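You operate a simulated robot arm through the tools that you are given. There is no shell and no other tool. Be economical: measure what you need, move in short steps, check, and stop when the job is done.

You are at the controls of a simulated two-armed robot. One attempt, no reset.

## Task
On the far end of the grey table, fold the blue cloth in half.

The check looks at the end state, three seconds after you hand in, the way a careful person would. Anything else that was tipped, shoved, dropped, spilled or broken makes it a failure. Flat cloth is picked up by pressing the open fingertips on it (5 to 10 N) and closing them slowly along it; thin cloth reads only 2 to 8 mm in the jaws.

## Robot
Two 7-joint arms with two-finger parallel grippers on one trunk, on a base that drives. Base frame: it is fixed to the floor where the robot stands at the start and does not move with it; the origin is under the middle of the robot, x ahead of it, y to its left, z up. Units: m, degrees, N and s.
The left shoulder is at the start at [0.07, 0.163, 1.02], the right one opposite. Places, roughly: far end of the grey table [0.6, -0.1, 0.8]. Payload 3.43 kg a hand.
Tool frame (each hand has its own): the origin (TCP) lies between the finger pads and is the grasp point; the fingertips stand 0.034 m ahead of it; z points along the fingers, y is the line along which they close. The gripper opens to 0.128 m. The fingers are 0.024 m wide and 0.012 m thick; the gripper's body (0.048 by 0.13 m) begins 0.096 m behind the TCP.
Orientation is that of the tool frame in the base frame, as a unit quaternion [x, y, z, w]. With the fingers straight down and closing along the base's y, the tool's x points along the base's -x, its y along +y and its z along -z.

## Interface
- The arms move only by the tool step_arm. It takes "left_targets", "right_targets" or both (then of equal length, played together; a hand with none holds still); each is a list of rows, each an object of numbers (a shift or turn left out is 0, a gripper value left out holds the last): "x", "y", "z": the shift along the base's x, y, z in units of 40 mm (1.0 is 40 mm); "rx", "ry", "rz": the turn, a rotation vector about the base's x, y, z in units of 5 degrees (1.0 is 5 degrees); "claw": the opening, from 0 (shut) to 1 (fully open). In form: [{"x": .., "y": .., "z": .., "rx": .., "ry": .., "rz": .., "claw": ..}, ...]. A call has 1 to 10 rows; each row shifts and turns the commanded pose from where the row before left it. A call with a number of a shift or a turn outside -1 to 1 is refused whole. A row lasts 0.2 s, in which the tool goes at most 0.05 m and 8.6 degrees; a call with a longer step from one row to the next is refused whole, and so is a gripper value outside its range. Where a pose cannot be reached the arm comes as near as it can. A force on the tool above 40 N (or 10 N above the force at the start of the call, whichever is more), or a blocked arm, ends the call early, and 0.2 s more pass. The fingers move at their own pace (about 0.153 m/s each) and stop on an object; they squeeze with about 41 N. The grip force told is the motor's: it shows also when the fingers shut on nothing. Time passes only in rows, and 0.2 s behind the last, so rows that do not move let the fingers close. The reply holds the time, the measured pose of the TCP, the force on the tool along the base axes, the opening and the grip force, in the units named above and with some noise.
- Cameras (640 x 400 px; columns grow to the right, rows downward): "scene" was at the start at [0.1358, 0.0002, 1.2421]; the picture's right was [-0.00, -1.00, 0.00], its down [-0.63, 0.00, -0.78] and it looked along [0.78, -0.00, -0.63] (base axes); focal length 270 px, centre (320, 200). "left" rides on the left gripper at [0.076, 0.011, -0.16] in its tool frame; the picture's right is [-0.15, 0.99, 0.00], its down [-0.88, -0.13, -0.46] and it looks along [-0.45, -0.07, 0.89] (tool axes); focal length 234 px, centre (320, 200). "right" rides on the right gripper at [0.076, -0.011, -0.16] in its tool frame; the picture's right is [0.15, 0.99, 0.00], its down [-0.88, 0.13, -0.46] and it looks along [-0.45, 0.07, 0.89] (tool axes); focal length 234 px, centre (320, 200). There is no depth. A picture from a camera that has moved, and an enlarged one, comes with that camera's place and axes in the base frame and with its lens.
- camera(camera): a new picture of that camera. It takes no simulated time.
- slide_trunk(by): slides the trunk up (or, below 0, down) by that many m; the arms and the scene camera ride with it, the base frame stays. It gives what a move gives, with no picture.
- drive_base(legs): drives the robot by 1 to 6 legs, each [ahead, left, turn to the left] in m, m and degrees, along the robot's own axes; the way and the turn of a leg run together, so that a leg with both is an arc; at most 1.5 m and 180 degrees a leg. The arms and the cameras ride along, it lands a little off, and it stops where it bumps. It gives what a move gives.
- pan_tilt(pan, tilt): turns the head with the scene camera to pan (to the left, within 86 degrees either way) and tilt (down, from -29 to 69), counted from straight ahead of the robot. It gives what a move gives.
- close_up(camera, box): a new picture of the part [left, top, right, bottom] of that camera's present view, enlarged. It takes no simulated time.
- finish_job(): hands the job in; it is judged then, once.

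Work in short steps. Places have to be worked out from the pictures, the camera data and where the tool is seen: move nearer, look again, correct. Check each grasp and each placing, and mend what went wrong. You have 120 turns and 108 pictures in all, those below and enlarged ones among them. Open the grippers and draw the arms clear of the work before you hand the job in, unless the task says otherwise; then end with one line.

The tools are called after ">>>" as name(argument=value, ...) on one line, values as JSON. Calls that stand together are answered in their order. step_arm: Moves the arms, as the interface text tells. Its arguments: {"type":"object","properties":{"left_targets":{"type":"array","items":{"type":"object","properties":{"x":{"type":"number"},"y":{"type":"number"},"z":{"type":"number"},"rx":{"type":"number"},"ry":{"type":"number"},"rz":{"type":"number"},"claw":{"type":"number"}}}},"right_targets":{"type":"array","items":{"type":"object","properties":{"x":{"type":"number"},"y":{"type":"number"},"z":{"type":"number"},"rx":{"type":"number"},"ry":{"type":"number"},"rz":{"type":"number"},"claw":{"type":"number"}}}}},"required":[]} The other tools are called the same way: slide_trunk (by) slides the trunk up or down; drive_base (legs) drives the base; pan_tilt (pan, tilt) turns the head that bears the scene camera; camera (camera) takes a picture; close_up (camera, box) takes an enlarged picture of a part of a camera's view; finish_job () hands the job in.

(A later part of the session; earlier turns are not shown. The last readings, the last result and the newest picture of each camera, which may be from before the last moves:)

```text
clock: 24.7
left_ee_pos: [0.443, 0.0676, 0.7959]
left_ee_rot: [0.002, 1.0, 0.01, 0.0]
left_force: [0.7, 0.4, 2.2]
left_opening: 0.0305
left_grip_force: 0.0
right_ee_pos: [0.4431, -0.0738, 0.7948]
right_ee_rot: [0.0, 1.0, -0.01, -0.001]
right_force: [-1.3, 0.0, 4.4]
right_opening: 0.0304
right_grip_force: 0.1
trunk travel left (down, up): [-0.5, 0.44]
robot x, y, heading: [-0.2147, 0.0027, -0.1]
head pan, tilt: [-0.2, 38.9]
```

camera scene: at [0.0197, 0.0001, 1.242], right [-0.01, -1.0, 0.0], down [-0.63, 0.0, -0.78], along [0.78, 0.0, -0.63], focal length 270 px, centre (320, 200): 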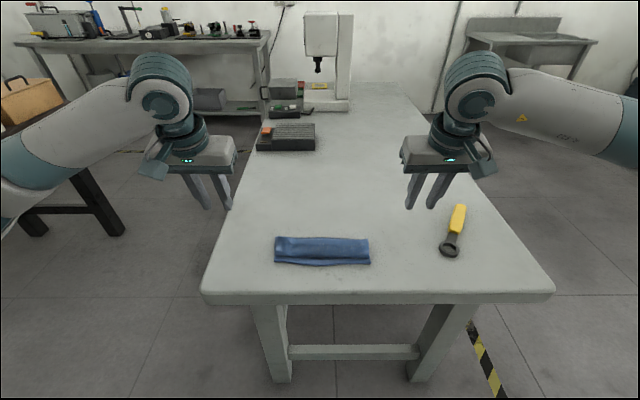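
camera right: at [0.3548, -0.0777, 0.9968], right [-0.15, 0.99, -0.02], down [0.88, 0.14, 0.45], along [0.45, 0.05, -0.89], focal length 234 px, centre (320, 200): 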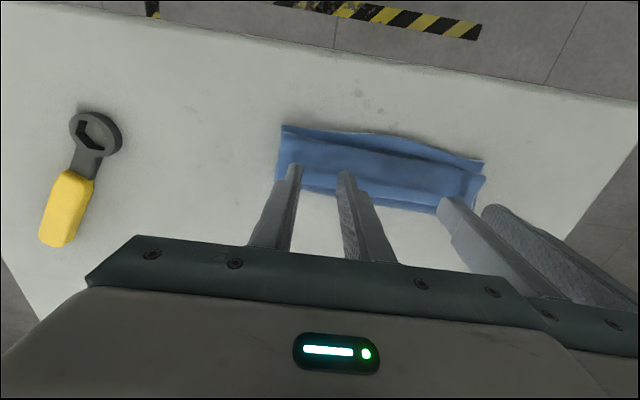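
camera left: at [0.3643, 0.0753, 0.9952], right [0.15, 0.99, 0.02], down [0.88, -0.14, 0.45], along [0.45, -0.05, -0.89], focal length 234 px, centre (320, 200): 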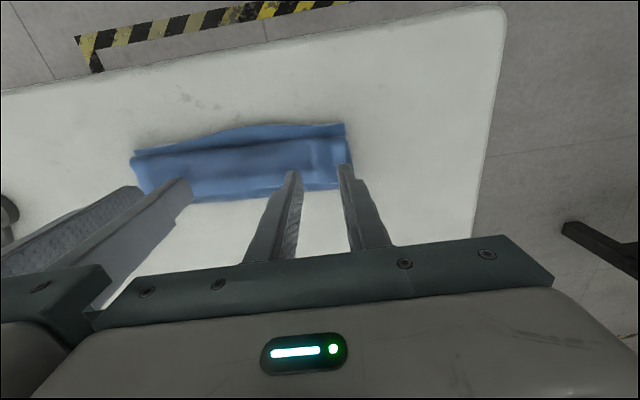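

>>> step_arm(left_targets=[{"z": -0.06}, {}], right_targets=[{"z": -0.02}, {}])

```text
clock: 25.3
left_ee_pos: [0.4431, 0.0675, 0.7933]
left_ee_rot: [0.001, 1.0, 0.01, 0.0]
left_force: [1.1, -0.7, 7.8]
left_opening: 0.0307
left_grip_force: 0.0
right_ee_pos: [0.4417, -0.0724, 0.7942]
right_ee_rot: [0.0, 1.0, -0.01, 0.0]
right_force: [0.9, 0.5, 4.8]
right_opening: 0.0305
right_grip_force: 0.1
trunk travel left (down, up): [-0.5, 0.44]
robot x, y, heading: [-0.2208, 0.0016, -0.2]
head pan, tilt: [-0.2, 38.9]
```

Pressed at 5–8 N. I'll close slowly.

>>> step_arm(left_targets=[{"claw": 0.21}, {"claw": 0.18}, {"claw": 0.15}, {"claw": 0.12}, {"claw": 0.09}, {"claw": 0.06}, {"claw": 0.03}, {"claw": 0}, {}, {}], right_targets=[{"z": -0.02, "claw": 0.21}, {"claw": 0.18}, {"claw": 0.15}, {"claw": 0.12}, {"claw": 0.09}, {"claw": 0.06}, {"claw": 0.03}, {"claw": 0}, {}, {}])

>>> close_up(camera="right", box=[240, 90, 480, 240])

>>> close_up(camera="left", box=[160, 90, 400, 240])

```text
clock: 27.5
left_ee_pos: [0.4438, 0.0663, 0.7947]
left_ee_rot: [0.002, 1.0, 0.01, -0.001]
left_force: [-1.2, -20.0, 9.7]
left_opening: 0.0081
left_grip_force: 40.7
right_ee_pos: [0.4421, -0.0729, 0.7929]
right_ee_rot: [-0.001, 1.0, -0.01, -0.001]
right_force: [0.4, 20.7, 7.0]
right_opening: 0.0038
right_grip_force: 37.8
trunk travel left (down, up): [-0.5, 0.44]
robot x, y, heading: [-0.2162, 0.0013, 0.1]
head pan, tilt: [-0.2, 38.9]
```

```text
2.67 times, centred on (360, 165) of right
camera zoom: at [0.366, -0.0805, 0.9538], right [-0.15, 0.99, -0.02], down [0.88, 0.14, 0.45], along [0.45, 0.05, -0.89], focal length 624 px, centre (213, 293)
```

zoom: 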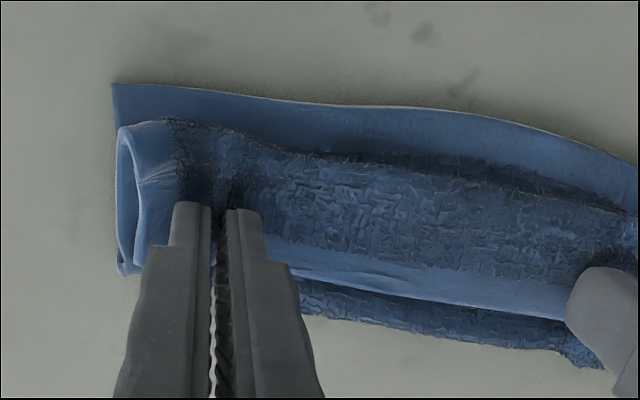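

```text
2.67 times, centred on (280, 165) of left
camera zoom: at [0.3667, 0.0726, 0.9546], right [0.15, 0.99, 0.02], down [0.88, -0.14, 0.45], along [0.45, -0.05, -0.89], focal length 624 px, centre (427, 293)
```

zoom: 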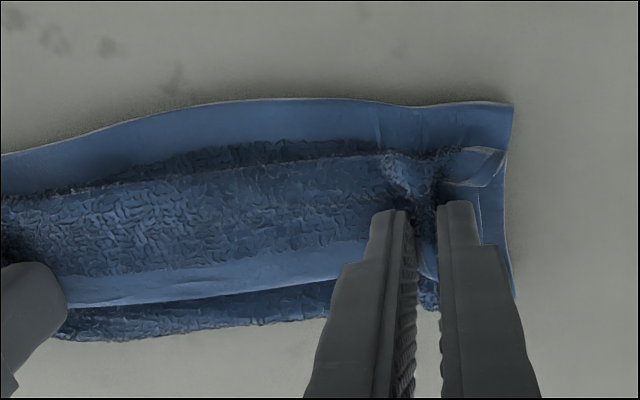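

The right jaw reads 3.8 mm (one layer), but the left reads 8 mm, possibly two layers. I'll lift 1.5 cm and look.

>>> step_arm(left_targets=[{"y": -0.1, "z": 0.2}, {"z": 0.2}, {"z": 0.1}, {}], right_targets=[{"y": 0.1, "z": 0.2}, {"z": 0.2}, {"z": 0.1}, {}])

>>> close_up(camera="right", box=[240, 90, 480, 240])

>>> close_up(camera="left", box=[160, 90, 400, 240])

>>> close_up(camera="scene", box=[240, 160, 400, 260])

```text
clock: 28.5
left_ee_pos: [0.4454, 0.0643, 0.8114]
left_ee_rot: [0.0, 1.0, 0.012, -0.001]
left_force: [0.7, 22.9, -1.4]
left_opening: 0.0074
left_grip_force: 40.8
right_ee_pos: [0.444, -0.0718, 0.8122]
right_ee_rot: [0.001, 1.0, -0.011, -0.002]
right_force: [-1.0, -23.5, 1.2]
right_opening: 0.0033
right_grip_force: 37.4
trunk travel left (down, up): [-0.5, 0.44]
robot x, y, heading: [-0.2136, 0.0011, -0.2]
head pan, tilt: [-0.2, 38.9]
```

```text
2.67 times, centred on (360, 165) of right
camera zoom: at [0.3682, -0.0788, 0.9731], right [-0.14, 0.99, -0.02], down [0.88, 0.14, 0.45], along [0.45, 0.04, -0.89], focal length 624 px, centre (213, 293)
```

zoom: 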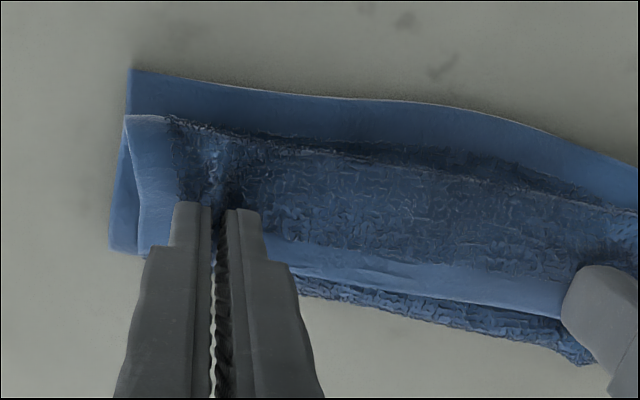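

```text
2.67 times, centred on (280, 165) of left
camera zoom: at [0.3694, 0.0705, 0.9736], right [0.15, 0.99, 0.02], down [0.88, -0.14, 0.45], along [0.45, -0.05, -0.89], focal length 624 px, centre (427, 293)
```

zoom: 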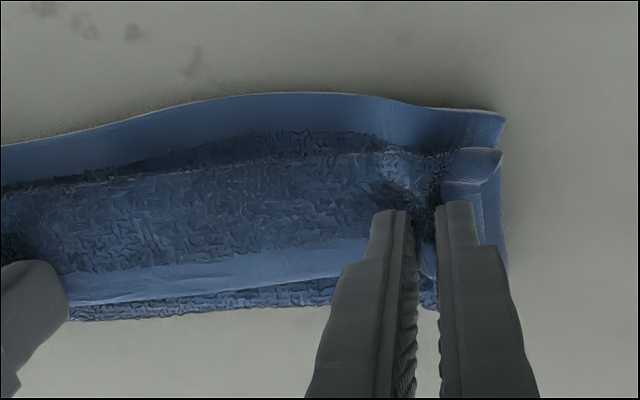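

```text
4.00 times, centred on (320, 210) of scene
camera zoom: at [-0.08, 0.0003, 1.2421], right [0.0, -1.0, 0.0], down [-0.63, 0.0, -0.78], along [0.78, 0.0, -0.63], focal length 1081 px, centre (320, 160)
```

zoom: 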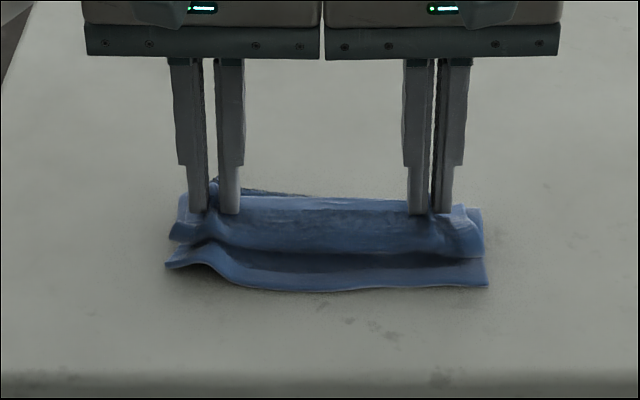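

The left hand caught all the layers, and the hands are touching each other. I'll lower again, release the left, and see what the right holds.

>>> step_arm(left_targets=[{"y": 0.06, "z": -0.2}, {"z": -0.2}, {"z": -0.02, "claw": 0.08}, {"claw": 0.16}, {"claw": 0.26}, {"z": 0.3}, {"z": 0.4}, {"z": 0.5}, {}], right_targets=[{"y": -0.06, "z": -0.1}, {"z": -0.1}, {}, {}, {}, {}, {}, {}, {}])

>>> close_up(camera="right", box=[240, 90, 480, 240])

>>> close_up(camera="left", box=[160, 90, 400, 240])

>>> close_up(camera="scene", box=[240, 160, 400, 260])

```text
clock: 30.5
left_ee_pos: [0.4445, 0.0642, 0.8427]
left_ee_rot: [0.002, 1.0, 0.01, -0.002]
left_force: [-0.4, -0.3, 0.5]
left_opening: 0.0336
left_grip_force: 0.0
right_ee_pos: [0.4434, -0.0724, 0.8041]
right_ee_rot: [0.0, 1.0, -0.011, -0.002]
right_force: [-0.4, 0.1, 1.2]
right_opening: 0.0032
right_grip_force: 37.6
trunk travel left (down, up): [-0.5, 0.44]
robot x, y, heading: [-0.216, 0.002, 0.1]
head pan, tilt: [-0.2, 38.9]
```

```text
2.67 times, centred on (360, 165) of right
camera zoom: at [0.3682, -0.0797, 0.9646], right [-0.15, 0.99, -0.02], down [0.88, 0.14, 0.45], along [0.45, 0.05, -0.89], focal length 624 px, centre (213, 293)
```

zoom: 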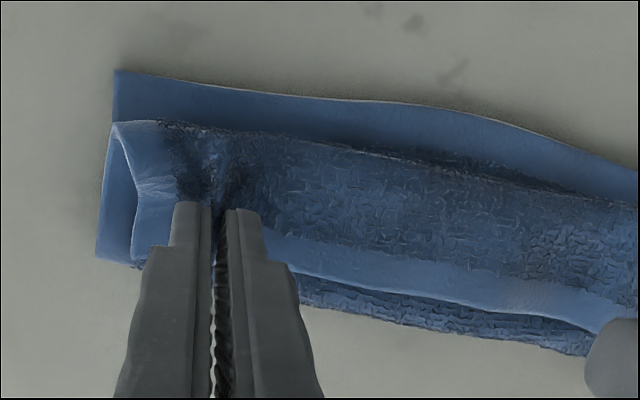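

```text
2.67 times, centred on (280, 165) of left
camera zoom: at [0.3689, 0.0712, 1.0044], right [0.15, 0.99, 0.02], down [0.88, -0.14, 0.45], along [0.45, -0.05, -0.89], focal length 624 px, centre (427, 293)
```

zoom: 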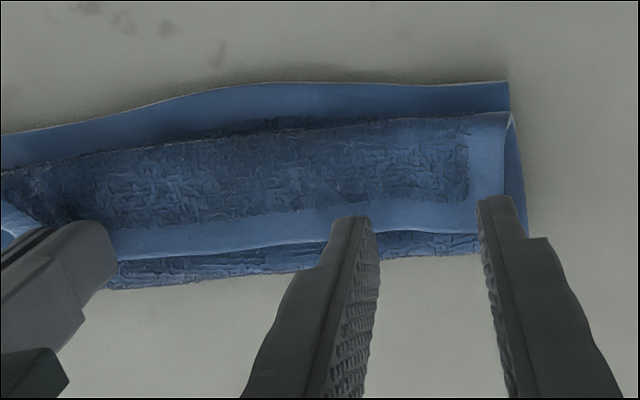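

```text
4.00 times, centred on (320, 210) of scene
camera zoom: at [-0.0797, 0.0004, 1.2421], right [0.0, -1.0, 0.0], down [-0.63, 0.0, -0.78], along [0.78, 0.0, -0.63], focal length 1081 px, centre (320, 160)
```

zoom: 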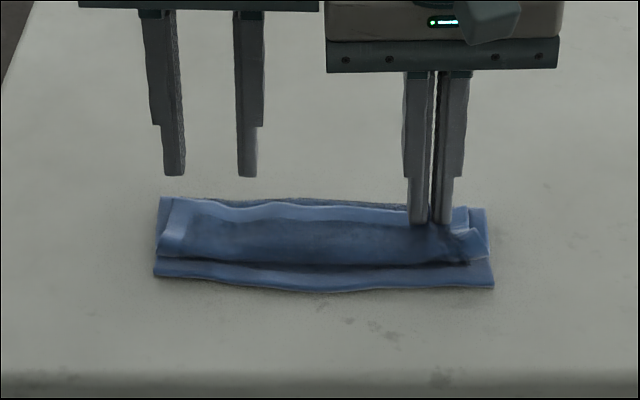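

The right hand holds only the flap. I'll re-grip the left side a little further forward (flap edge x≈0.466) with a lighter press.

>>> step_arm(left_targets=[{"x": 0.2, "z": -0.35, "claw": 0.21}, {"z": -0.35}, {"z": -0.3}, {"z": -0.1}, {"z": -0.04}, {}])

```text
clock: 31.9
left_ee_pos: [0.4518, 0.0637, 0.7972]
left_ee_rot: [0.002, 1.0, 0.01, 0.0]
left_force: [0.0, -0.4, 1.3]
left_opening: 0.0269
left_grip_force: 0.0
right_ee_pos: [0.4438, -0.0721, 0.8057]
right_ee_rot: [0.0, 1.0, -0.011, -0.002]
right_force: [-0.4, 0.0, -1.0]
right_opening: 0.0033
right_grip_force: 37.8
trunk travel left (down, up): [-0.5, 0.44]
robot x, y, heading: [-0.2187, 0.0024, -0.1]
head pan, tilt: [-0.2, 38.9]
```

>>> step_arm(left_targets=[{"z": -0.05}, {}])

```text
clock: 32.5
left_ee_pos: [0.4516, 0.0657, 0.7957]
left_ee_rot: [0.002, 1.0, 0.01, 0.0]
left_force: [-0.9, 0.1, 2.7]
left_opening: 0.027
left_grip_force: 0.1
right_ee_pos: [0.443, -0.0725, 0.8034]
right_ee_rot: [0.0, 1.0, -0.01, -0.002]
right_force: [1.0, 0.1, 0.0]
right_opening: 0.0034
right_grip_force: 36.8
trunk travel left (down, up): [-0.5, 0.44]
robot x, y, heading: [-0.2157, 0.0005, -0.1]
head pan, tilt: [-0.2, 38.9]
```

Now at about 2.7 N. I'll add a millimetre and close slowly.

>>> step_arm(left_targets=[{"z": -0.03}, {"claw": 0.18}, {"claw": 0.15}, {"claw": 0.12}, {"claw": 0.09}, {"claw": 0.06}, {"claw": 0.03}, {"claw": 0}, {}, {}])

>>> close_up(camera="left", box=[160, 90, 400, 240])

```text
clock: 34.7
left_ee_pos: [0.4511, 0.0653, 0.7946]
left_ee_rot: [0.003, 1.0, 0.01, -0.001]
left_force: [0.4, -2.1, 3.3]
left_opening: 0.0033
left_grip_force: 37.8
right_ee_pos: [0.4425, -0.0717, 0.805]
right_ee_rot: [0.0, 1.0, -0.011, -0.002]
right_force: [0.1, 1.3, -1.4]
right_opening: 0.0031
right_grip_force: 37.5
trunk travel left (down, up): [-0.5, 0.44]
robot x, y, heading: [-0.2173, 0.002, 0.1]
head pan, tilt: [-0.2, 38.9]
```

```text
2.67 times, centred on (280, 165) of left
camera zoom: at [0.3763, 0.0716, 0.9557], right [0.15, 0.99, 0.02], down [0.88, -0.14, 0.45], along [0.45, -0.05, -0.89], focal length 624 px, centre (427, 293)
```

zoom: 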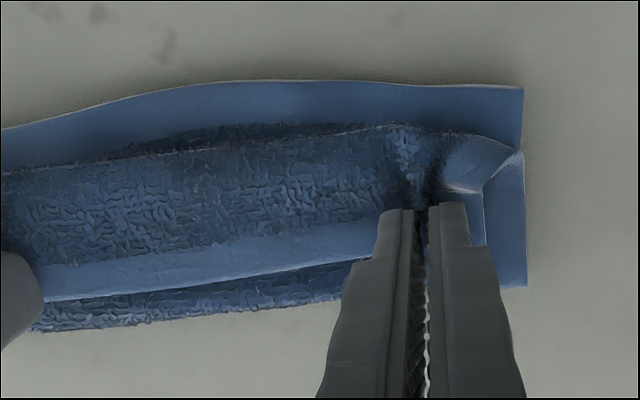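

Now 3.3 mm, a single layer. I'll lift both and look.

>>> step_arm(left_targets=[{"z": 0.25}, {"z": 0.3}, {"z": 0.3}, {"z": 0.3}, {}], right_targets=[{"z": 0.1}, {"z": 0.2}, {"z": 0.3}, {"z": 0.3}, {}])

>>> close_up(camera="scene", box=[240, 160, 400, 260])

>>> camera(camera="right")

```text
clock: 35.9
left_ee_pos: [0.4518, 0.0645, 0.84]
left_ee_rot: [0.002, 1.0, 0.012, -0.001]
left_force: [-0.8, -1.4, 0.7]
left_opening: 0.0032
left_grip_force: 37.8
right_ee_pos: [0.4451, -0.0705, 0.841]
right_ee_rot: [0.0, 1.0, -0.011, -0.001]
right_force: [0.1, 0.6, 0.7]
right_opening: 0.0031
right_grip_force: 37.6
trunk travel left (down, up): [-0.5, 0.44]
robot x, y, heading: [-0.2159, -0.0009, 0.1]
head pan, tilt: [-0.2, 38.9]
```

```text
4.00 times, centred on (320, 210) of scene
camera zoom: at [-0.0796, 0.0003, 1.2421], right [0.0, -1.0, 0.0], down [-0.63, 0.0, -0.78], along [0.78, 0.0, -0.63], focal length 1081 px, centre (320, 160)
```

zoom: 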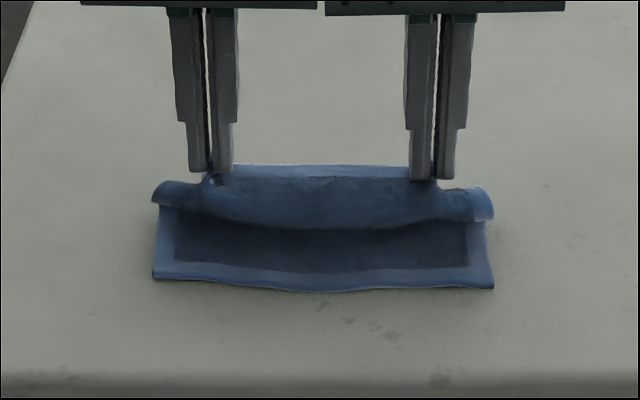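

```text
62 pictures are left
camera right: at [0.3685, -0.079, 1.0014], right [-0.15, 0.99, -0.02], down [0.88, 0.14, 0.45], along [0.45, 0.05, -0.89], focal length 234 px, centre (320, 200)
```

right: 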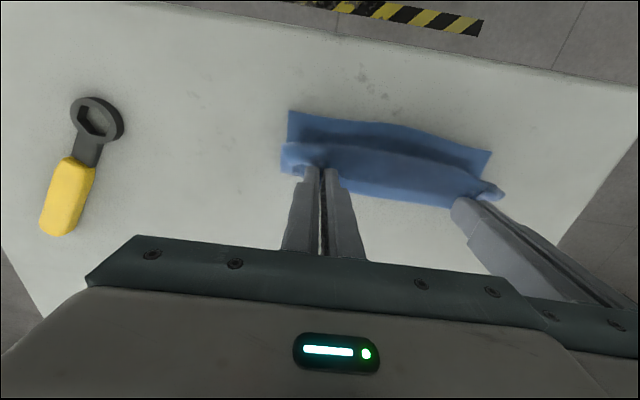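

Only the top layer is lifting and the lower half stays flat. I'll tilt the hands while holding roughly position, then pull over taut.

>>> step_arm(left_targets=[{"x": -0.09, "ry": -1}, {"x": -0.09, "ry": -1}, {"x": -0.09, "ry": -1}, {"x": -0.09, "ry": -1}, {"x": -0.09, "ry": -1}, {"x": -0.09, "ry": -1}, {"x": -0.09, "ry": -1}, {"x": -0.09, "ry": -1}, {"x": -0.09, "ry": -1}, {}], right_targets=[{"x": -0.06, "ry": -1}, {"x": -0.06, "ry": -1}, {"x": -0.06, "ry": -1}, {"x": -0.06, "ry": -1}, {"x": -0.06, "ry": -1}, {"x": -0.06, "ry": -1}, {"x": -0.06, "ry": -1}, {"x": -0.06, "ry": -1}, {"x": -0.06, "ry": -1}, {}])

>>> camera(camera="right")

>>> camera(camera="left")

```text
clock: 38.1
left_ee_pos: [0.4204, 0.0647, 0.8407]
left_ee_rot: [-0.003, 0.924, 0.011, 0.382]
left_force: [0.2, -1.5, 0.1]
left_opening: 0.0031
left_grip_force: 37.3
right_ee_pos: [0.4219, -0.071, 0.8401]
right_ee_rot: [0.004, 0.924, -0.01, 0.382]
right_force: [0.7, 1.1, -0.7]
right_opening: 0.0033
right_grip_force: 37.8
trunk travel left (down, up): [-0.5, 0.44]
robot x, y, heading: [-0.2153, 0.0014, 0.0]
head pan, tilt: [-0.2, 38.9]
```

```text
61 pictures are left
camera right: at [0.2546, -0.0793, 0.9004], right [-0.09, 0.99, -0.12], down [0.3, 0.14, 0.94], along [0.95, 0.05, -0.31], focal length 234 px, centre (320, 200)
```

right: 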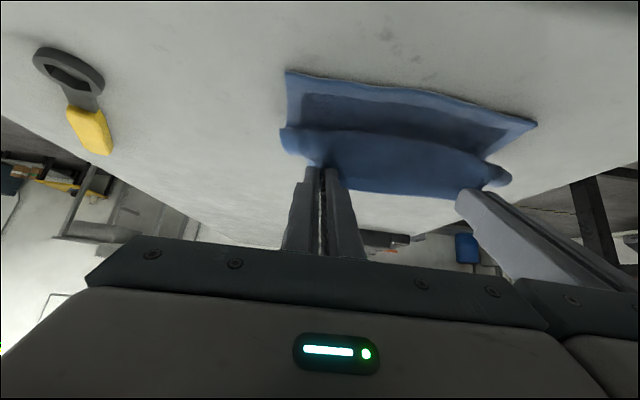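

```text
60 pictures are left
camera left: at [0.2528, 0.0715, 0.9007], right [0.09, 0.99, 0.12], down [0.3, -0.14, 0.94], along [0.95, -0.05, -0.31], focal length 234 px, centre (320, 200)
```

left: 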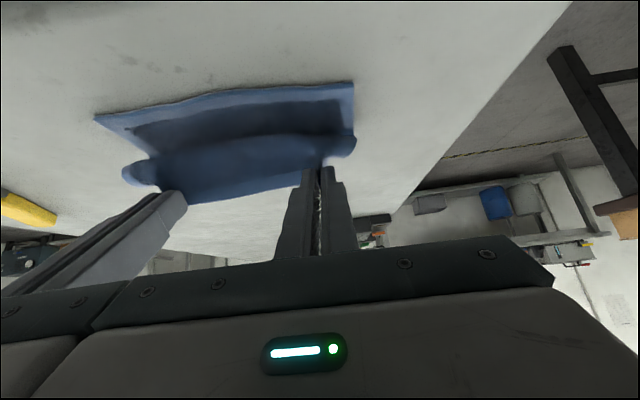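

Good so far. I'll tilt further (to 70°), bringing the grip toward the near edge.

>>> step_arm(left_targets=[{"x": -0.16, "z": -0.1, "ry": -1}, {"x": -0.16, "z": -0.1, "ry": -1}, {"x": -0.16, "z": -0.12, "ry": -1}, {"x": -0.16, "z": -0.12, "ry": -1}, {"x": -0.16, "z": -0.12, "ry": -1}, {}], right_targets=[{"x": -0.16, "z": -0.1, "ry": -1}, {"x": -0.16, "z": -0.1, "ry": -1}, {"x": -0.16, "z": -0.12, "ry": -1}, {"x": -0.16, "z": -0.12, "ry": -1}, {"x": -0.16, "z": -0.12, "ry": -1}, {}])

>>> camera(camera="right")

>>> camera(camera="scene")

```text
clock: 39.5
left_ee_pos: [0.3889, 0.0633, 0.8183]
left_ee_rot: [-0.004, 0.82, 0.01, 0.573]
left_force: [-0.1, -1.5, 0.2]
left_opening: 0.0033
left_grip_force: 37.3
right_ee_pos: [0.3891, -0.0728, 0.8172]
right_ee_rot: [0.007, 0.82, -0.009, 0.573]
right_force: [-0.2, 0.8, -0.2]
right_opening: 0.0033
right_grip_force: 38.0
trunk travel left (down, up): [-0.5, 0.44]
robot x, y, heading: [-0.2141, 0.0023, 0.0]
head pan, tilt: [-0.2, 38.9]
```

```text
59 pictures are left
camera right: at [0.2136, -0.0812, 0.8022], right [-0.03, 0.99, -0.14], down [-0.12, 0.14, 0.98], along [0.99, 0.05, 0.12], focal length 234 px, centre (320, 200)
```

right: 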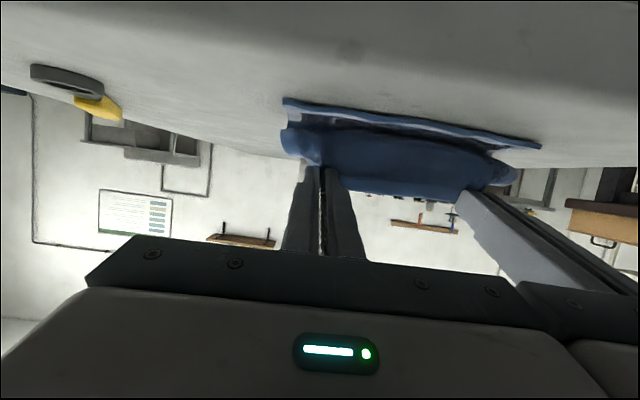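

```text
58 pictures are left
camera scene: at [-0.0794, -0.0012, 1.242], right [0.0, -1.0, 0.0], down [-0.63, 0.0, -0.78], along [0.78, 0.0, -0.63], focal length 270 px, centre (320, 200)
```

scene: 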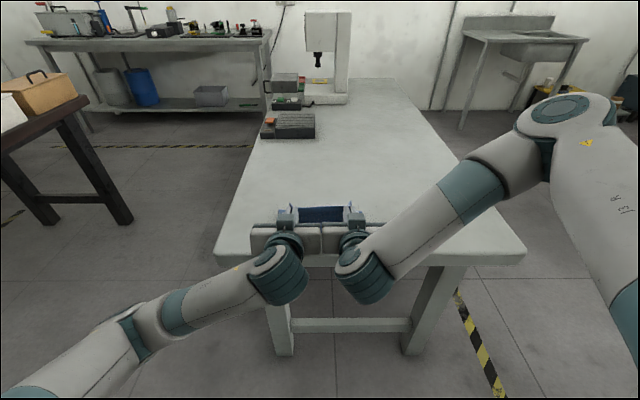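

The sheet is upright and held. I'll tilt to about 85° and pull taut, low over the near edge, leaving a little height so it can fall outward when released.

>>> step_arm(left_targets=[{"x": -0.11, "z": -0.15, "ry": -1}, {"x": -0.11, "z": -0.2, "ry": -1}, {"x": -0.11, "z": -0.25, "ry": -1}, {}], right_targets=[{"x": -0.11, "z": -0.15, "ry": -1}, {"x": -0.11, "z": -0.2, "ry": -1}, {"x": -0.11, "z": -0.25, "ry": -1}, {}])

>>> camera(camera="right")

>>> close_up(camera="scene", box=[240, 170, 400, 270])

```text
clock: 40.3
left_ee_pos: [0.3752, 0.0692, 0.7987]
left_ee_rot: [-0.009, 0.74, 0.009, 0.672]
left_force: [-1.1, 5.6, 0.4]
left_opening: 0.0031
left_grip_force: 38.0
right_ee_pos: [0.3754, -0.0712, 0.799]
right_ee_rot: [0.01, 0.743, -0.018, 0.669]
right_force: [0.7, -5.6, -0.3]
right_opening: 0.0033
right_grip_force: 37.6
right hand out of reach, approached as far as the arm can: row 3
trunk travel left (down, up): [-0.5, 0.44]
robot x, y, heading: [-0.2135, 0.0013, -0.1]
head pan, tilt: [-0.2, 38.9]
stopped in row 4 (left hand): the force on the tool passed its limit (the readings are from after the stop); the commanded pose is now the measured one
```

```text
57 pictures are left
camera right: at [0.2089, -0.0762, 0.7412], right [0.02, 0.99, -0.16], down [-0.36, 0.16, 0.92], along [0.93, 0.03, 0.35], focal length 234 px, centre (320, 200)
```

right: 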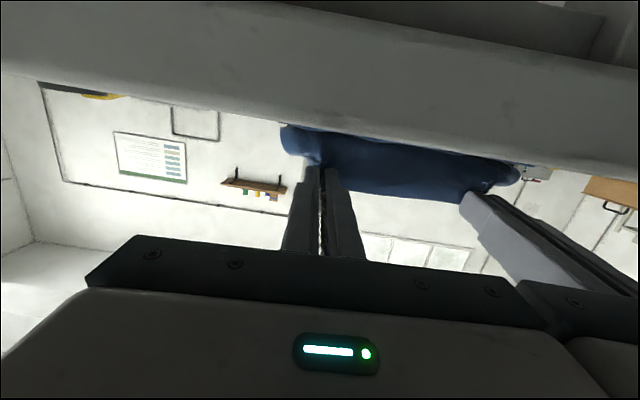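

```text
4.00 times, centred on (320, 220) of scene
camera zoom: at [-0.0803, 0.0007, 1.2422], right [0.0, -1.0, 0.0], down [-0.63, 0.0, -0.78], along [0.78, 0.0, -0.63], focal length 1081 px, centre (320, 120)
```

zoom: 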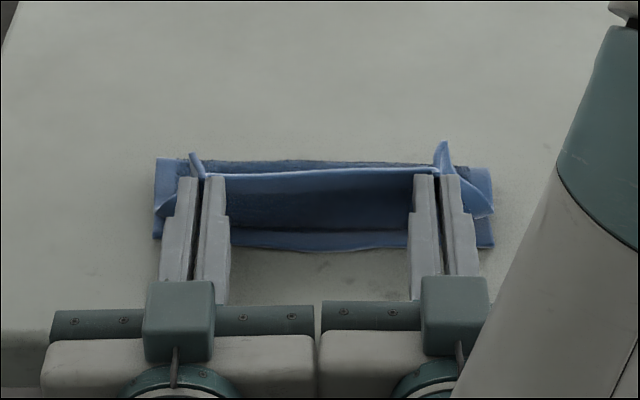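

It's held nearly taut with the edge upright. The hands are at their tilt limit, so I'll lower straight down about 2 cm.

>>> step_arm(left_targets=[{"y": 0.03, "z": -0.17}, {"z": -0.17}, {"z": -0.1}, {}], right_targets=[{"y": -0.03, "z": -0.17}, {"z": -0.17}, {"z": -0.1}, {}])

>>> close_up(camera="scene", box=[240, 170, 400, 270])

```text
clock: 41.0
left_ee_pos: [0.3762, 0.0708, 0.7864]
left_ee_rot: [-0.011, 0.739, 0.007, 0.674]
left_force: [0.2, 7.0, -1.1]
left_opening: 0.0033
left_grip_force: 37.6
right_ee_pos: [0.375, -0.0706, 0.7877]
right_ee_rot: [0.013, 0.745, -0.025, 0.666]
right_force: [-0.1, -5.9, 0.5]
right_opening: 0.0034
right_grip_force: 37.9
right hand out of reach, approached as far as the arm can: row 2
trunk travel left (down, up): [-0.5, 0.44]
robot x, y, heading: [-0.2172, -0.0026, -0.1]
head pan, tilt: [-0.2, 38.9]
stopped in row 3 (left hand): the force on the tool passed its limit (the readings are from after the stop); the commanded pose is now the measured one
```

```text
4.00 times, centred on (320, 220) of scene
camera zoom: at [-0.0801, 0.0004, 1.2422], right [0.0, -1.0, 0.0], down [-0.63, 0.0, -0.78], along [0.78, 0.0, -0.63], focal length 1081 px, centre (320, 120)
```

zoom: 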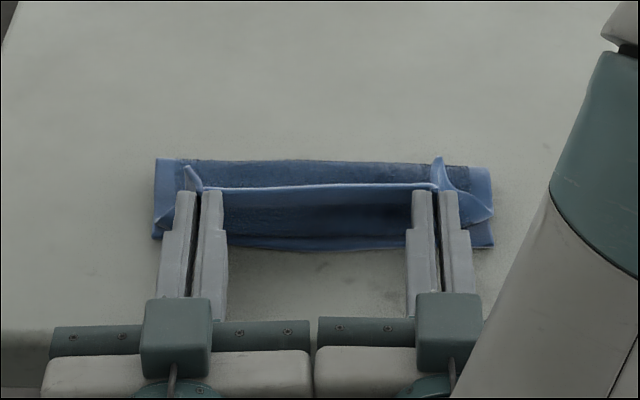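

The sheet still bulges below the grip, so I'll pull it toward the robot by driving back a little.

>>> drive_base(legs=[[-0.02, 0, 0]])

>>> close_up(camera="scene", box=[240, 170, 400, 270])

>>> camera(camera="right")

```text
clock: 41.8
left_ee_pos: [0.3549, 0.0709, 0.7862]
left_ee_rot: [-0.012, 0.738, 0.009, 0.675]
left_force: [-1.3, 9.1, -0.8]
left_opening: 0.0033
left_grip_force: 37.6
right_ee_pos: [0.3547, -0.0709, 0.7874]
right_ee_rot: [0.013, 0.745, -0.026, 0.667]
right_force: [0.6, -8.8, 0.8]
right_opening: 0.0034
right_grip_force: 37.8
trunk travel left (down, up): [-0.5, 0.44]
robot x, y, heading: [-0.2357, 0.0024, -0.1]
head pan, tilt: [-0.2, 38.9]
```

```text
4.00 times, centred on (320, 220) of scene
camera zoom: at [-0.1009, 0.0003, 1.2423], right [0.0, -1.0, 0.0], down [-0.63, 0.0, -0.78], along [0.78, 0.0, -0.63], focal length 1081 px, centre (320, 120)
```

zoom: 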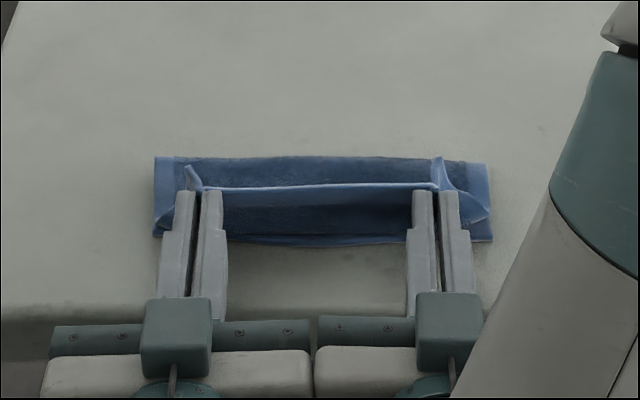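

```text
53 pictures are left
camera right: at [0.1876, -0.0746, 0.7303], right [0.04, 0.99, -0.17], down [-0.35, 0.17, 0.92], along [0.94, 0.02, 0.35], focal length 234 px, centre (320, 200)
```

right: 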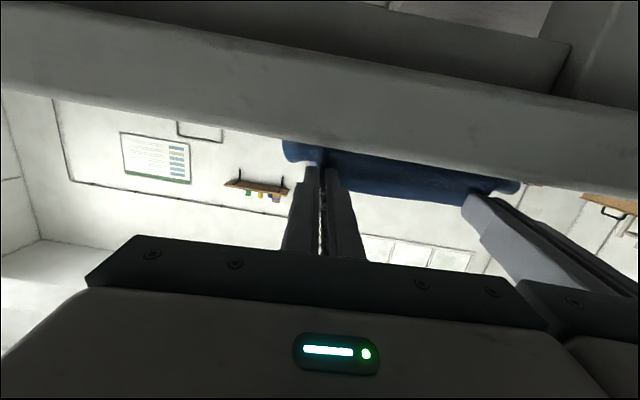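

The whole cloth slid along, so it is taut. I'll release here slowly and see how the edge falls.

>>> step_arm(left_targets=[{"claw": 0.05}, {"claw": 0.1}, {"claw": 0.15}, {"claw": 0.2}, {}], right_targets=[{"claw": 0.05}, {"claw": 0.1}, {"claw": 0.15}, {"claw": 0.2}, {}])

>>> close_up(camera="scene", box=[240, 170, 400, 270])

```text
clock: 43.0
left_ee_pos: [0.3563, 0.0719, 0.7866]
left_ee_rot: [-0.012, 0.739, 0.009, 0.674]
left_force: [0.1, 5.7, -1.6]
left_opening: 0.0257
left_grip_force: 0.0
right_ee_pos: [0.3555, -0.0717, 0.7878]
right_ee_rot: [0.014, 0.745, -0.027, 0.666]
right_force: [1.4, -5.9, 0.2]
right_opening: 0.0255
right_grip_force: 0.1
trunk travel left (down, up): [-0.5, 0.44]
robot x, y, heading: [-0.238, 0.0004, -0.1]
head pan, tilt: [-0.2, 38.9]
```

```text
4.00 times, centred on (320, 220) of scene
camera zoom: at [-0.0996, 0.0003, 1.2421], right [0.0, -1.0, 0.0], down [-0.63, 0.0, -0.78], along [0.78, 0.0, -0.63], focal length 1081 px, centre (320, 120)
```

zoom: 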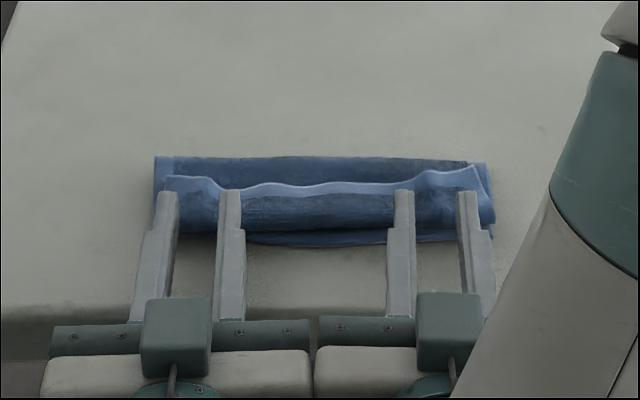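

The edge now stands upright at the near side. I'll leave the left hand supporting it and raise the right hand straight up and out, so it can come behind the flap and push it over toward me.

>>> step_arm(right_targets=[{"y": -0.03, "z": 0.2}, {"z": 0.3}, {"z": 0.4}, {"y": -0.2, "z": 0.6}, {"y": -0.2, "z": 0.8}, {"y": -0.2, "z": 0.5, "x": 0.2}, {}])

>>> close_up(camera="scene", box=[240, 170, 400, 270])

>>> camera(camera="right")

```text
clock: 44.6
left_ee_pos: [0.3561, 0.0707, 0.7861]
left_ee_rot: [-0.011, 0.739, 0.008, 0.673]
left_force: [-0.2, -0.7, 0.0]
left_opening: 0.0256
left_grip_force: 0.1
right_ee_pos: [0.3645, -0.0963, 0.8991]
right_ee_rot: [0.013, 0.745, -0.025, 0.667]
right_force: [-0.4, 0.4, -0.9]
right_opening: 0.0254
right_grip_force: 0.1
trunk travel left (down, up): [-0.5, 0.44]
robot x, y, heading: [-0.233, -0.0016, -0.2]
head pan, tilt: [-0.2, 38.9]
```

```text
4.00 times, centred on (320, 220) of scene
camera zoom: at [-0.0995, 0.0006, 1.2421], right [0.0, -1.0, 0.0], down [-0.63, 0.0, -0.78], along [0.78, 0.0, -0.63], focal length 1081 px, centre (320, 120)
```

zoom: 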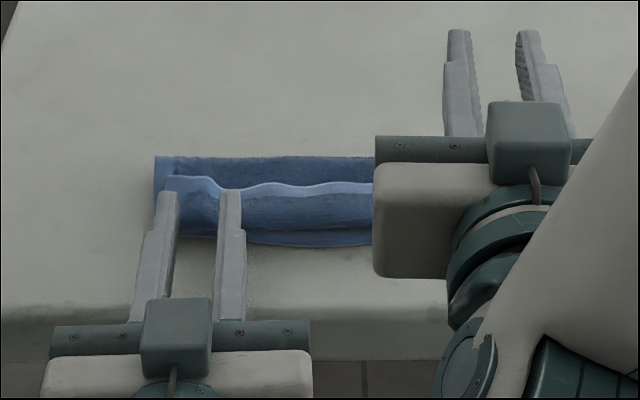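

```text
50 pictures are left
camera right: at [0.1972, -0.0999, 0.8418], right [0.04, 0.99, -0.17], down [-0.35, 0.17, 0.92], along [0.94, 0.02, 0.35], focal length 234 px, centre (320, 200)
```

right: 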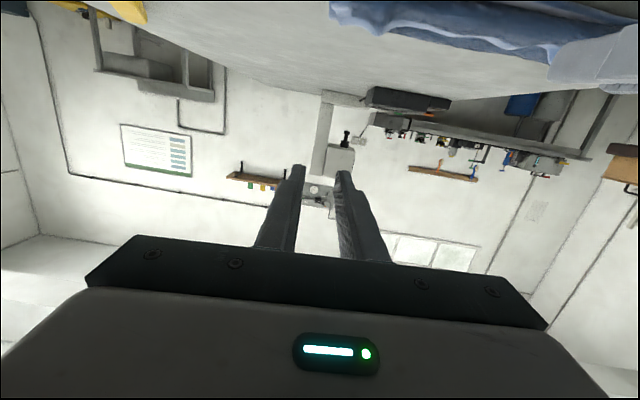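

The flap is still standing. I'll rotate the right hand upright and move it forward behind the flap, high up.

>>> step_arm(right_targets=[{"x": 0.25, "z": 0.1, "ry": 1, "claw": 0.5}, {"x": 0.25, "z": 0.1, "ry": 1}, {"x": 0.25, "z": 0.1, "ry": 1}, {"x": 0.25, "ry": 1}, {"x": 0.25, "ry": 1}, {"x": 0.25, "ry": 1}, {"x": 0.25, "ry": 1}, {"x": 0.25, "ry": 1}, {"x": 0.25, "ry": 1}, {"x": 0.2, "ry": 1}])

>>> step_arm(right_targets=[{"ry": 1}, {"ry": 1}, {"ry": 1}, {"ry": 1}, {"ry": 1}, {"ry": 1}, {"ry": 0.7}, {}])

>>> close_up(camera="scene", box=[240, 170, 400, 270])

>>> camera(camera="right")

```text
clock: 46.8
left_ee_pos: [0.3571, 0.0701, 0.7856]
left_ee_rot: [-0.011, 0.739, 0.008, 0.674]
left_force: [0.9, -0.9, 0.1]
left_opening: 0.0255
left_grip_force: 0.2
right_ee_pos: [0.4628, -0.0961, 0.9095]
right_ee_rot: [0.001, 0.957, -0.029, 0.288]
right_force: [0.9, -0.3, 0.2]
right_opening: 0.0642
right_grip_force: 0.0
trunk travel left (down, up): [-0.5, 0.44]
robot x, y, heading: [-0.2353, 0.0011, -0.0]
head pan, tilt: [-0.2, 38.9]
```

```text
clock: 48.6
left_ee_pos: [0.3561, 0.0696, 0.7871]
left_ee_rot: [-0.012, 0.739, 0.009, 0.674]
left_force: [0.6, -0.3, 0.7]
left_opening: 0.0258
left_grip_force: 0.1
right_ee_pos: [0.4625, -0.0973, 0.9106]
right_ee_rot: [-0.009, 1.0, -0.028, 0.0]
right_force: [-0.1, 0.0, 0.5]
right_opening: 0.0641
right_grip_force: 0.1
trunk travel left (down, up): [-0.5, 0.44]
robot x, y, heading: [-0.2359, 0.0043, -0.3]
head pan, tilt: [-0.2, 38.9]
```

```text
4.00 times, centred on (320, 220) of scene
camera zoom: at [-0.0998, 0.0002, 1.2422], right [0.0, -1.0, 0.0], down [-0.63, 0.0, -0.78], along [0.78, 0.0, -0.63], focal length 1081 px, centre (320, 120)
```

zoom: 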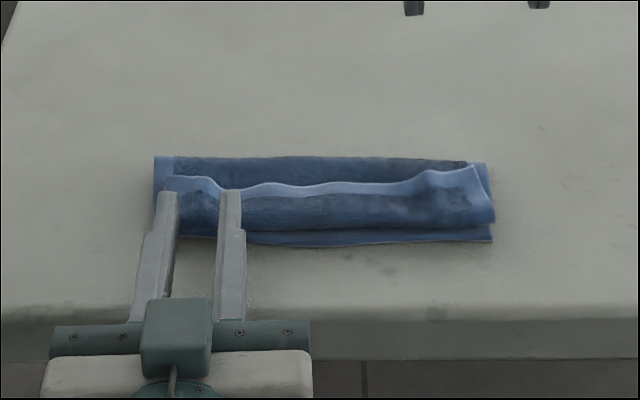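

```text
48 pictures are left
camera right: at [0.3861, -0.0998, 1.0709], right [-0.16, 0.99, -0.06], down [0.88, 0.17, 0.45], along [0.45, 0.02, -0.89], focal length 234 px, centre (320, 200)
```

right: 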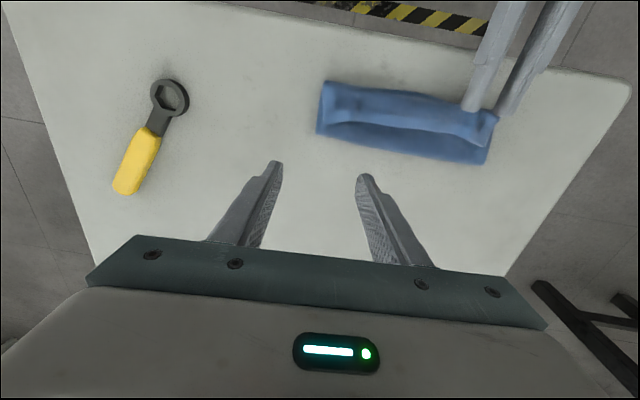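

>>> close_up(camera="right", box=[290, 50, 530, 200])

```text
2.67 times, centred on (410, 125) of right
camera zoom: at [0.3861, -0.0998, 1.0709], right [-0.16, 0.99, -0.06], down [0.88, 0.17, 0.45], along [0.45, 0.02, -0.89], focal length 624 px, centre (80, 400)
```

zoom: 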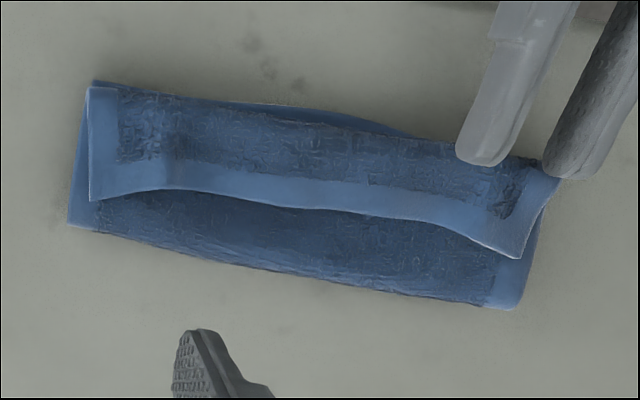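

The flap has relaxed back over itself: free edge at x≈0.42, crease at x≈0.38. I'll retry with more total rotation by gripping with the hands pre-tilted the other way. First I'll raise the left hand clear, as I did the right.

>>> step_arm(left_targets=[{"z": 0.2}, {"z": 0.3}, {"z": 0.4}, {"y": 0.2, "z": 0.6}, {"y": 0.3, "z": 0.8}, {"y": 0.3, "z": 0.6, "x": 0.2}, {}], right_targets=[{}, {}, {}, {}, {}, {}, {}])

>>> step_arm(left_targets=[{"x": 0.25, "z": 0.1, "ry": 1}, {"x": 0.25, "z": 0.1, "ry": 1}, {"x": 0.25, "ry": 1}, {"x": 0.25, "ry": 1}, {"x": 0.25, "ry": 1}, {"x": 0.25, "ry": 1}, {"x": 0.25, "ry": 1}, {"x": 0.25, "ry": 1}, {"x": 0.25, "ry": 1}, {"x": 0.2, "ry": 1}])

>>> drive_base(legs=[[-0.06, 0, 0]])

>>> camera(camera="right")

>>> close_up(camera="scene", box=[240, 150, 400, 250])

```text
clock: 50.2
left_ee_pos: [0.3647, 0.1028, 0.9011]
left_ee_rot: [-0.011, 0.738, 0.009, 0.674]
left_force: [0.4, -0.2, -1.1]
left_opening: 0.0255
left_grip_force: 0.0
right_ee_pos: [0.4624, -0.0964, 0.9092]
right_ee_rot: [-0.008, 1.0, -0.028, 0.001]
right_force: [-0.2, -0.2, -0.2]
right_opening: 0.064
right_grip_force: 0.2
trunk travel left (down, up): [-0.5, 0.44]
robot x, y, heading: [-0.2334, -0.0007, -0.0]
head pan, tilt: [-0.2, 38.9]
```

```text
clock: 52.4
left_ee_pos: [0.4984, 0.1233, 0.8875]
left_ee_rot: [-0.013, 0.953, 0.029, 0.3]
left_force: [-0.2, -0.1, -0.4]
left_opening: 0.0257
left_grip_force: 0.3
left hand out of reach, approached as far as the arm can: row 9, 10
right_ee_pos: [0.4626, -0.0967, 0.9106]
right_ee_rot: [-0.007, 1.0, -0.027, 0.001]
right_force: [0.5, -0.1, 0.3]
right_opening: 0.0641
right_grip_force: 0.0
trunk travel left (down, up): [-0.5, 0.44]
robot x, y, heading: [-0.2371, -0.0002, -0.2]
head pan, tilt: [-0.2, 38.9]
```

```text
clock: 53.4
left_ee_pos: [0.436, 0.1242, 0.8895]
left_ee_rot: [-0.017, 0.953, 0.026, 0.302]
left_force: [0.2, 0.0, 0.2]
left_opening: 0.0256
left_grip_force: 0.0
right_ee_pos: [0.4024, -0.0971, 0.9103]
right_ee_rot: [-0.007, 1.0, -0.028, 0.002]
right_force: [0.4, -0.1, -0.9]
right_opening: 0.0639
right_grip_force: 0.1
trunk travel left (down, up): [-0.5, 0.44]
robot x, y, heading: [-0.2953, 0.0001, 0.2]
head pan, tilt: [-0.2, 38.9]
```

```text
46 pictures are left
camera right: at [0.3251, -0.0993, 1.0719], right [-0.16, 0.99, -0.06], down [0.88, 0.17, 0.45], along [0.45, 0.02, -0.89], focal length 234 px, centre (320, 200)
```

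right: 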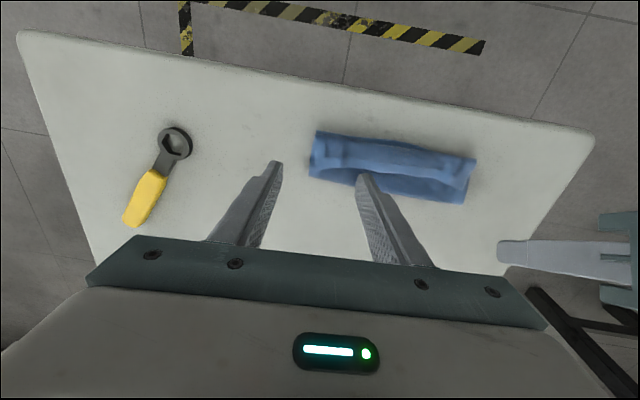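

```text
4.00 times, centred on (320, 200) of scene
camera zoom: at [-0.1609, 0.0004, 1.2423], right [0.0, -1.0, 0.0], down [-0.63, 0.0, -0.78], along [0.78, 0.0, -0.63], focal length 1081 px, centre (320, 200)
```

zoom: 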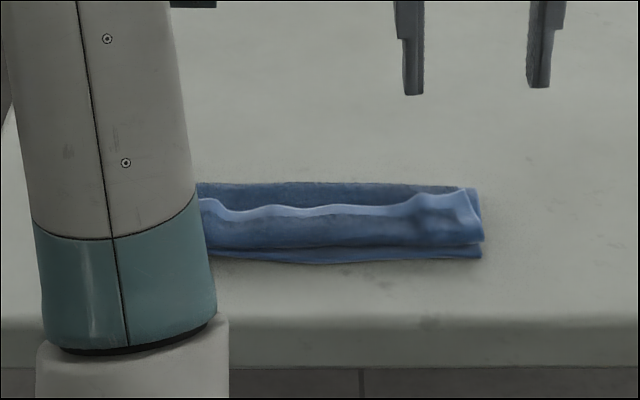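

I'll finish bringing the left hand upright and look at the cloth.

>>> step_arm(left_targets=[{"z": 0.2, "ry": 1}, {"x": -0.2, "z": 0.2, "ry": 1}, {"x": -0.2, "ry": 1}, {"ry": 1}, {"ry": 1}, {"ry": 1}, {"ry": 1}, {}])

>>> close_up(camera="right", box=[280, 100, 520, 250])

>>> close_up(camera="scene", box=[240, 150, 400, 250])

```text
clock: 55.1
left_ee_pos: [0.4923, 0.135, 0.8725]
left_ee_rot: [-0.008, 1.0, 0.03, 0.0]
left_force: [0.0, -0.1, -0.7]
left_opening: 0.0257
left_grip_force: 0.1
left hand out of reach, approached as far as the arm can: row 1, 2, 3, 4, 5
right_ee_pos: [0.4031, -0.0966, 0.9106]
right_ee_rot: [-0.007, 1.0, -0.028, 0.001]
right_force: [-1.0, 0.4, 0.2]
right_opening: 0.064
right_grip_force: 0.1
trunk travel left (down, up): [-0.5, 0.44]
robot x, y, heading: [-0.295, 0.0004, 0.0]
head pan, tilt: [-0.2, 38.9]
```

```text
2.67 times, centred on (400, 175) of right
camera zoom: at [0.3265, -0.0995, 1.071], right [-0.16, 0.99, -0.06], down [0.88, 0.17, 0.45], along [0.45, 0.02, -0.89], focal length 624 px, centre (107, 267)
```

zoom: 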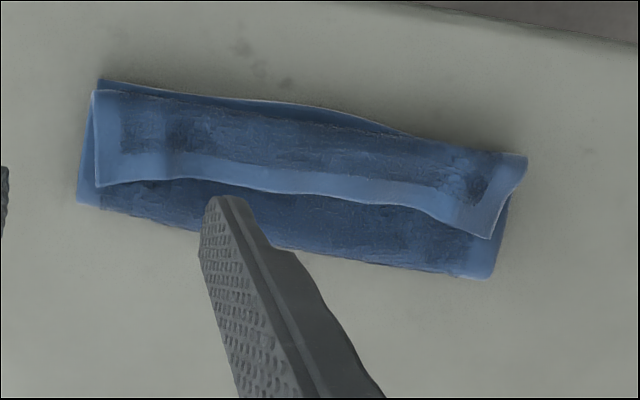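

```text
4.00 times, centred on (320, 200) of scene
camera zoom: at [-0.1593, 0.0002, 1.2421], right [0.0, -1.0, 0.0], down [-0.63, 0.0, -0.78], along [0.78, 0.0, -0.63], focal length 1081 px, centre (320, 200)
```

zoom: 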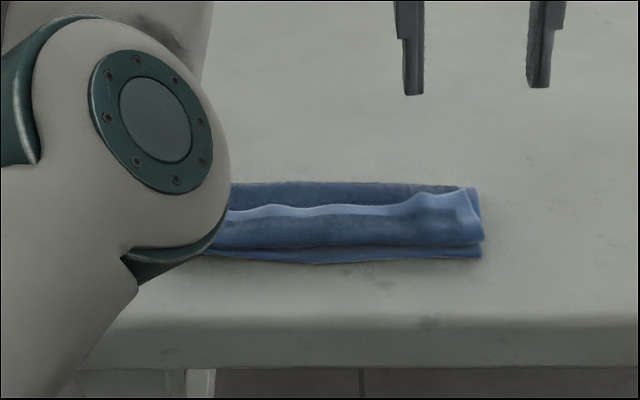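

>>> camera(camera="scene")

```text
42 pictures are left
camera scene: at [-0.1593, 0.0002, 1.2421], right [0.0, -1.0, 0.0], down [-0.63, 0.0, -0.78], along [0.78, 0.0, -0.63], focal length 270 px, centre (320, 200)
```

scene: 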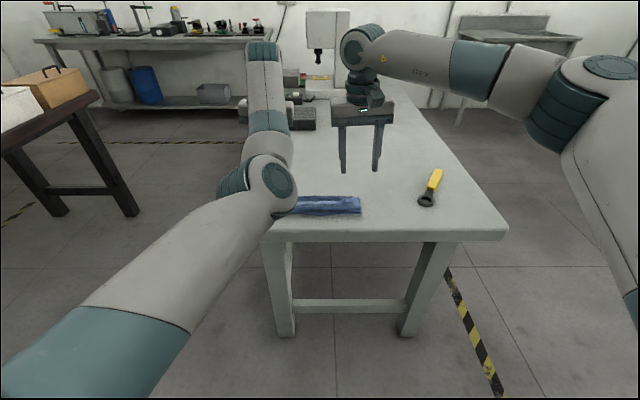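

The left arm's elbow has swung inward over the table. I'll move the left hand up, back and outward so it can recover a normal posture.

>>> step_arm(left_targets=[{"z": 0.6, "y": 0.3}, {"z": 0.6, "y": 0.5}, {"x": -0.4, "y": 0.6, "z": 0.4}, {"x": -0.6, "y": 0.6}, {"x": -0.6, "y": 0.6}, {"x": -0.6, "y": 0.6}, {"x": -0.6, "y": 0.6}, {}])

>>> camera(camera="scene")

```text
clock: 57.0
left_ee_pos: [0.4095, 0.3049, 0.9383]
left_ee_rot: [-0.008, 1.0, 0.03, 0.0]
left_force: [-0.4, 0.5, 0.0]
left_opening: 0.0254
left_grip_force: 0.1
left hand out of reach, approached as far as the arm can: row 4, 5, 6, 7
right_ee_pos: [0.4027, -0.0966, 0.911]
right_ee_rot: [-0.007, 1.0, -0.028, 0.001]
right_force: [0.1, 0.6, 0.5]
right_opening: 0.064
right_grip_force: 0.0
trunk travel left (down, up): [-0.5, 0.44]
robot x, y, heading: [-0.2972, 0.0028, 0.1]
head pan, tilt: [-0.2, 38.9]
```

```text
41 pictures are left
camera scene: at [-0.159, 0.0001, 1.2421], right [0.0, -1.0, 0.0], down [-0.63, 0.0, -0.78], along [0.78, 0.0, -0.63], focal length 270 px, centre (320, 200)
```

scene: 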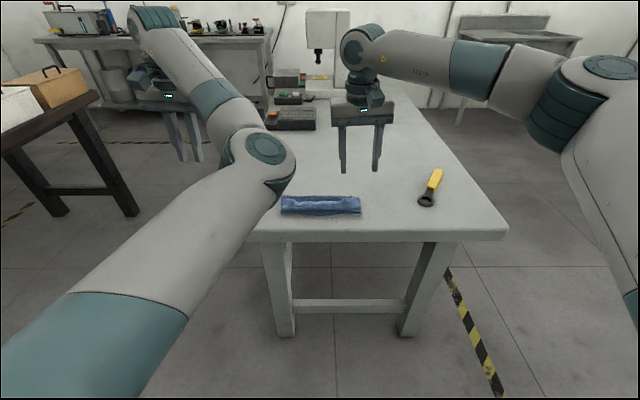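

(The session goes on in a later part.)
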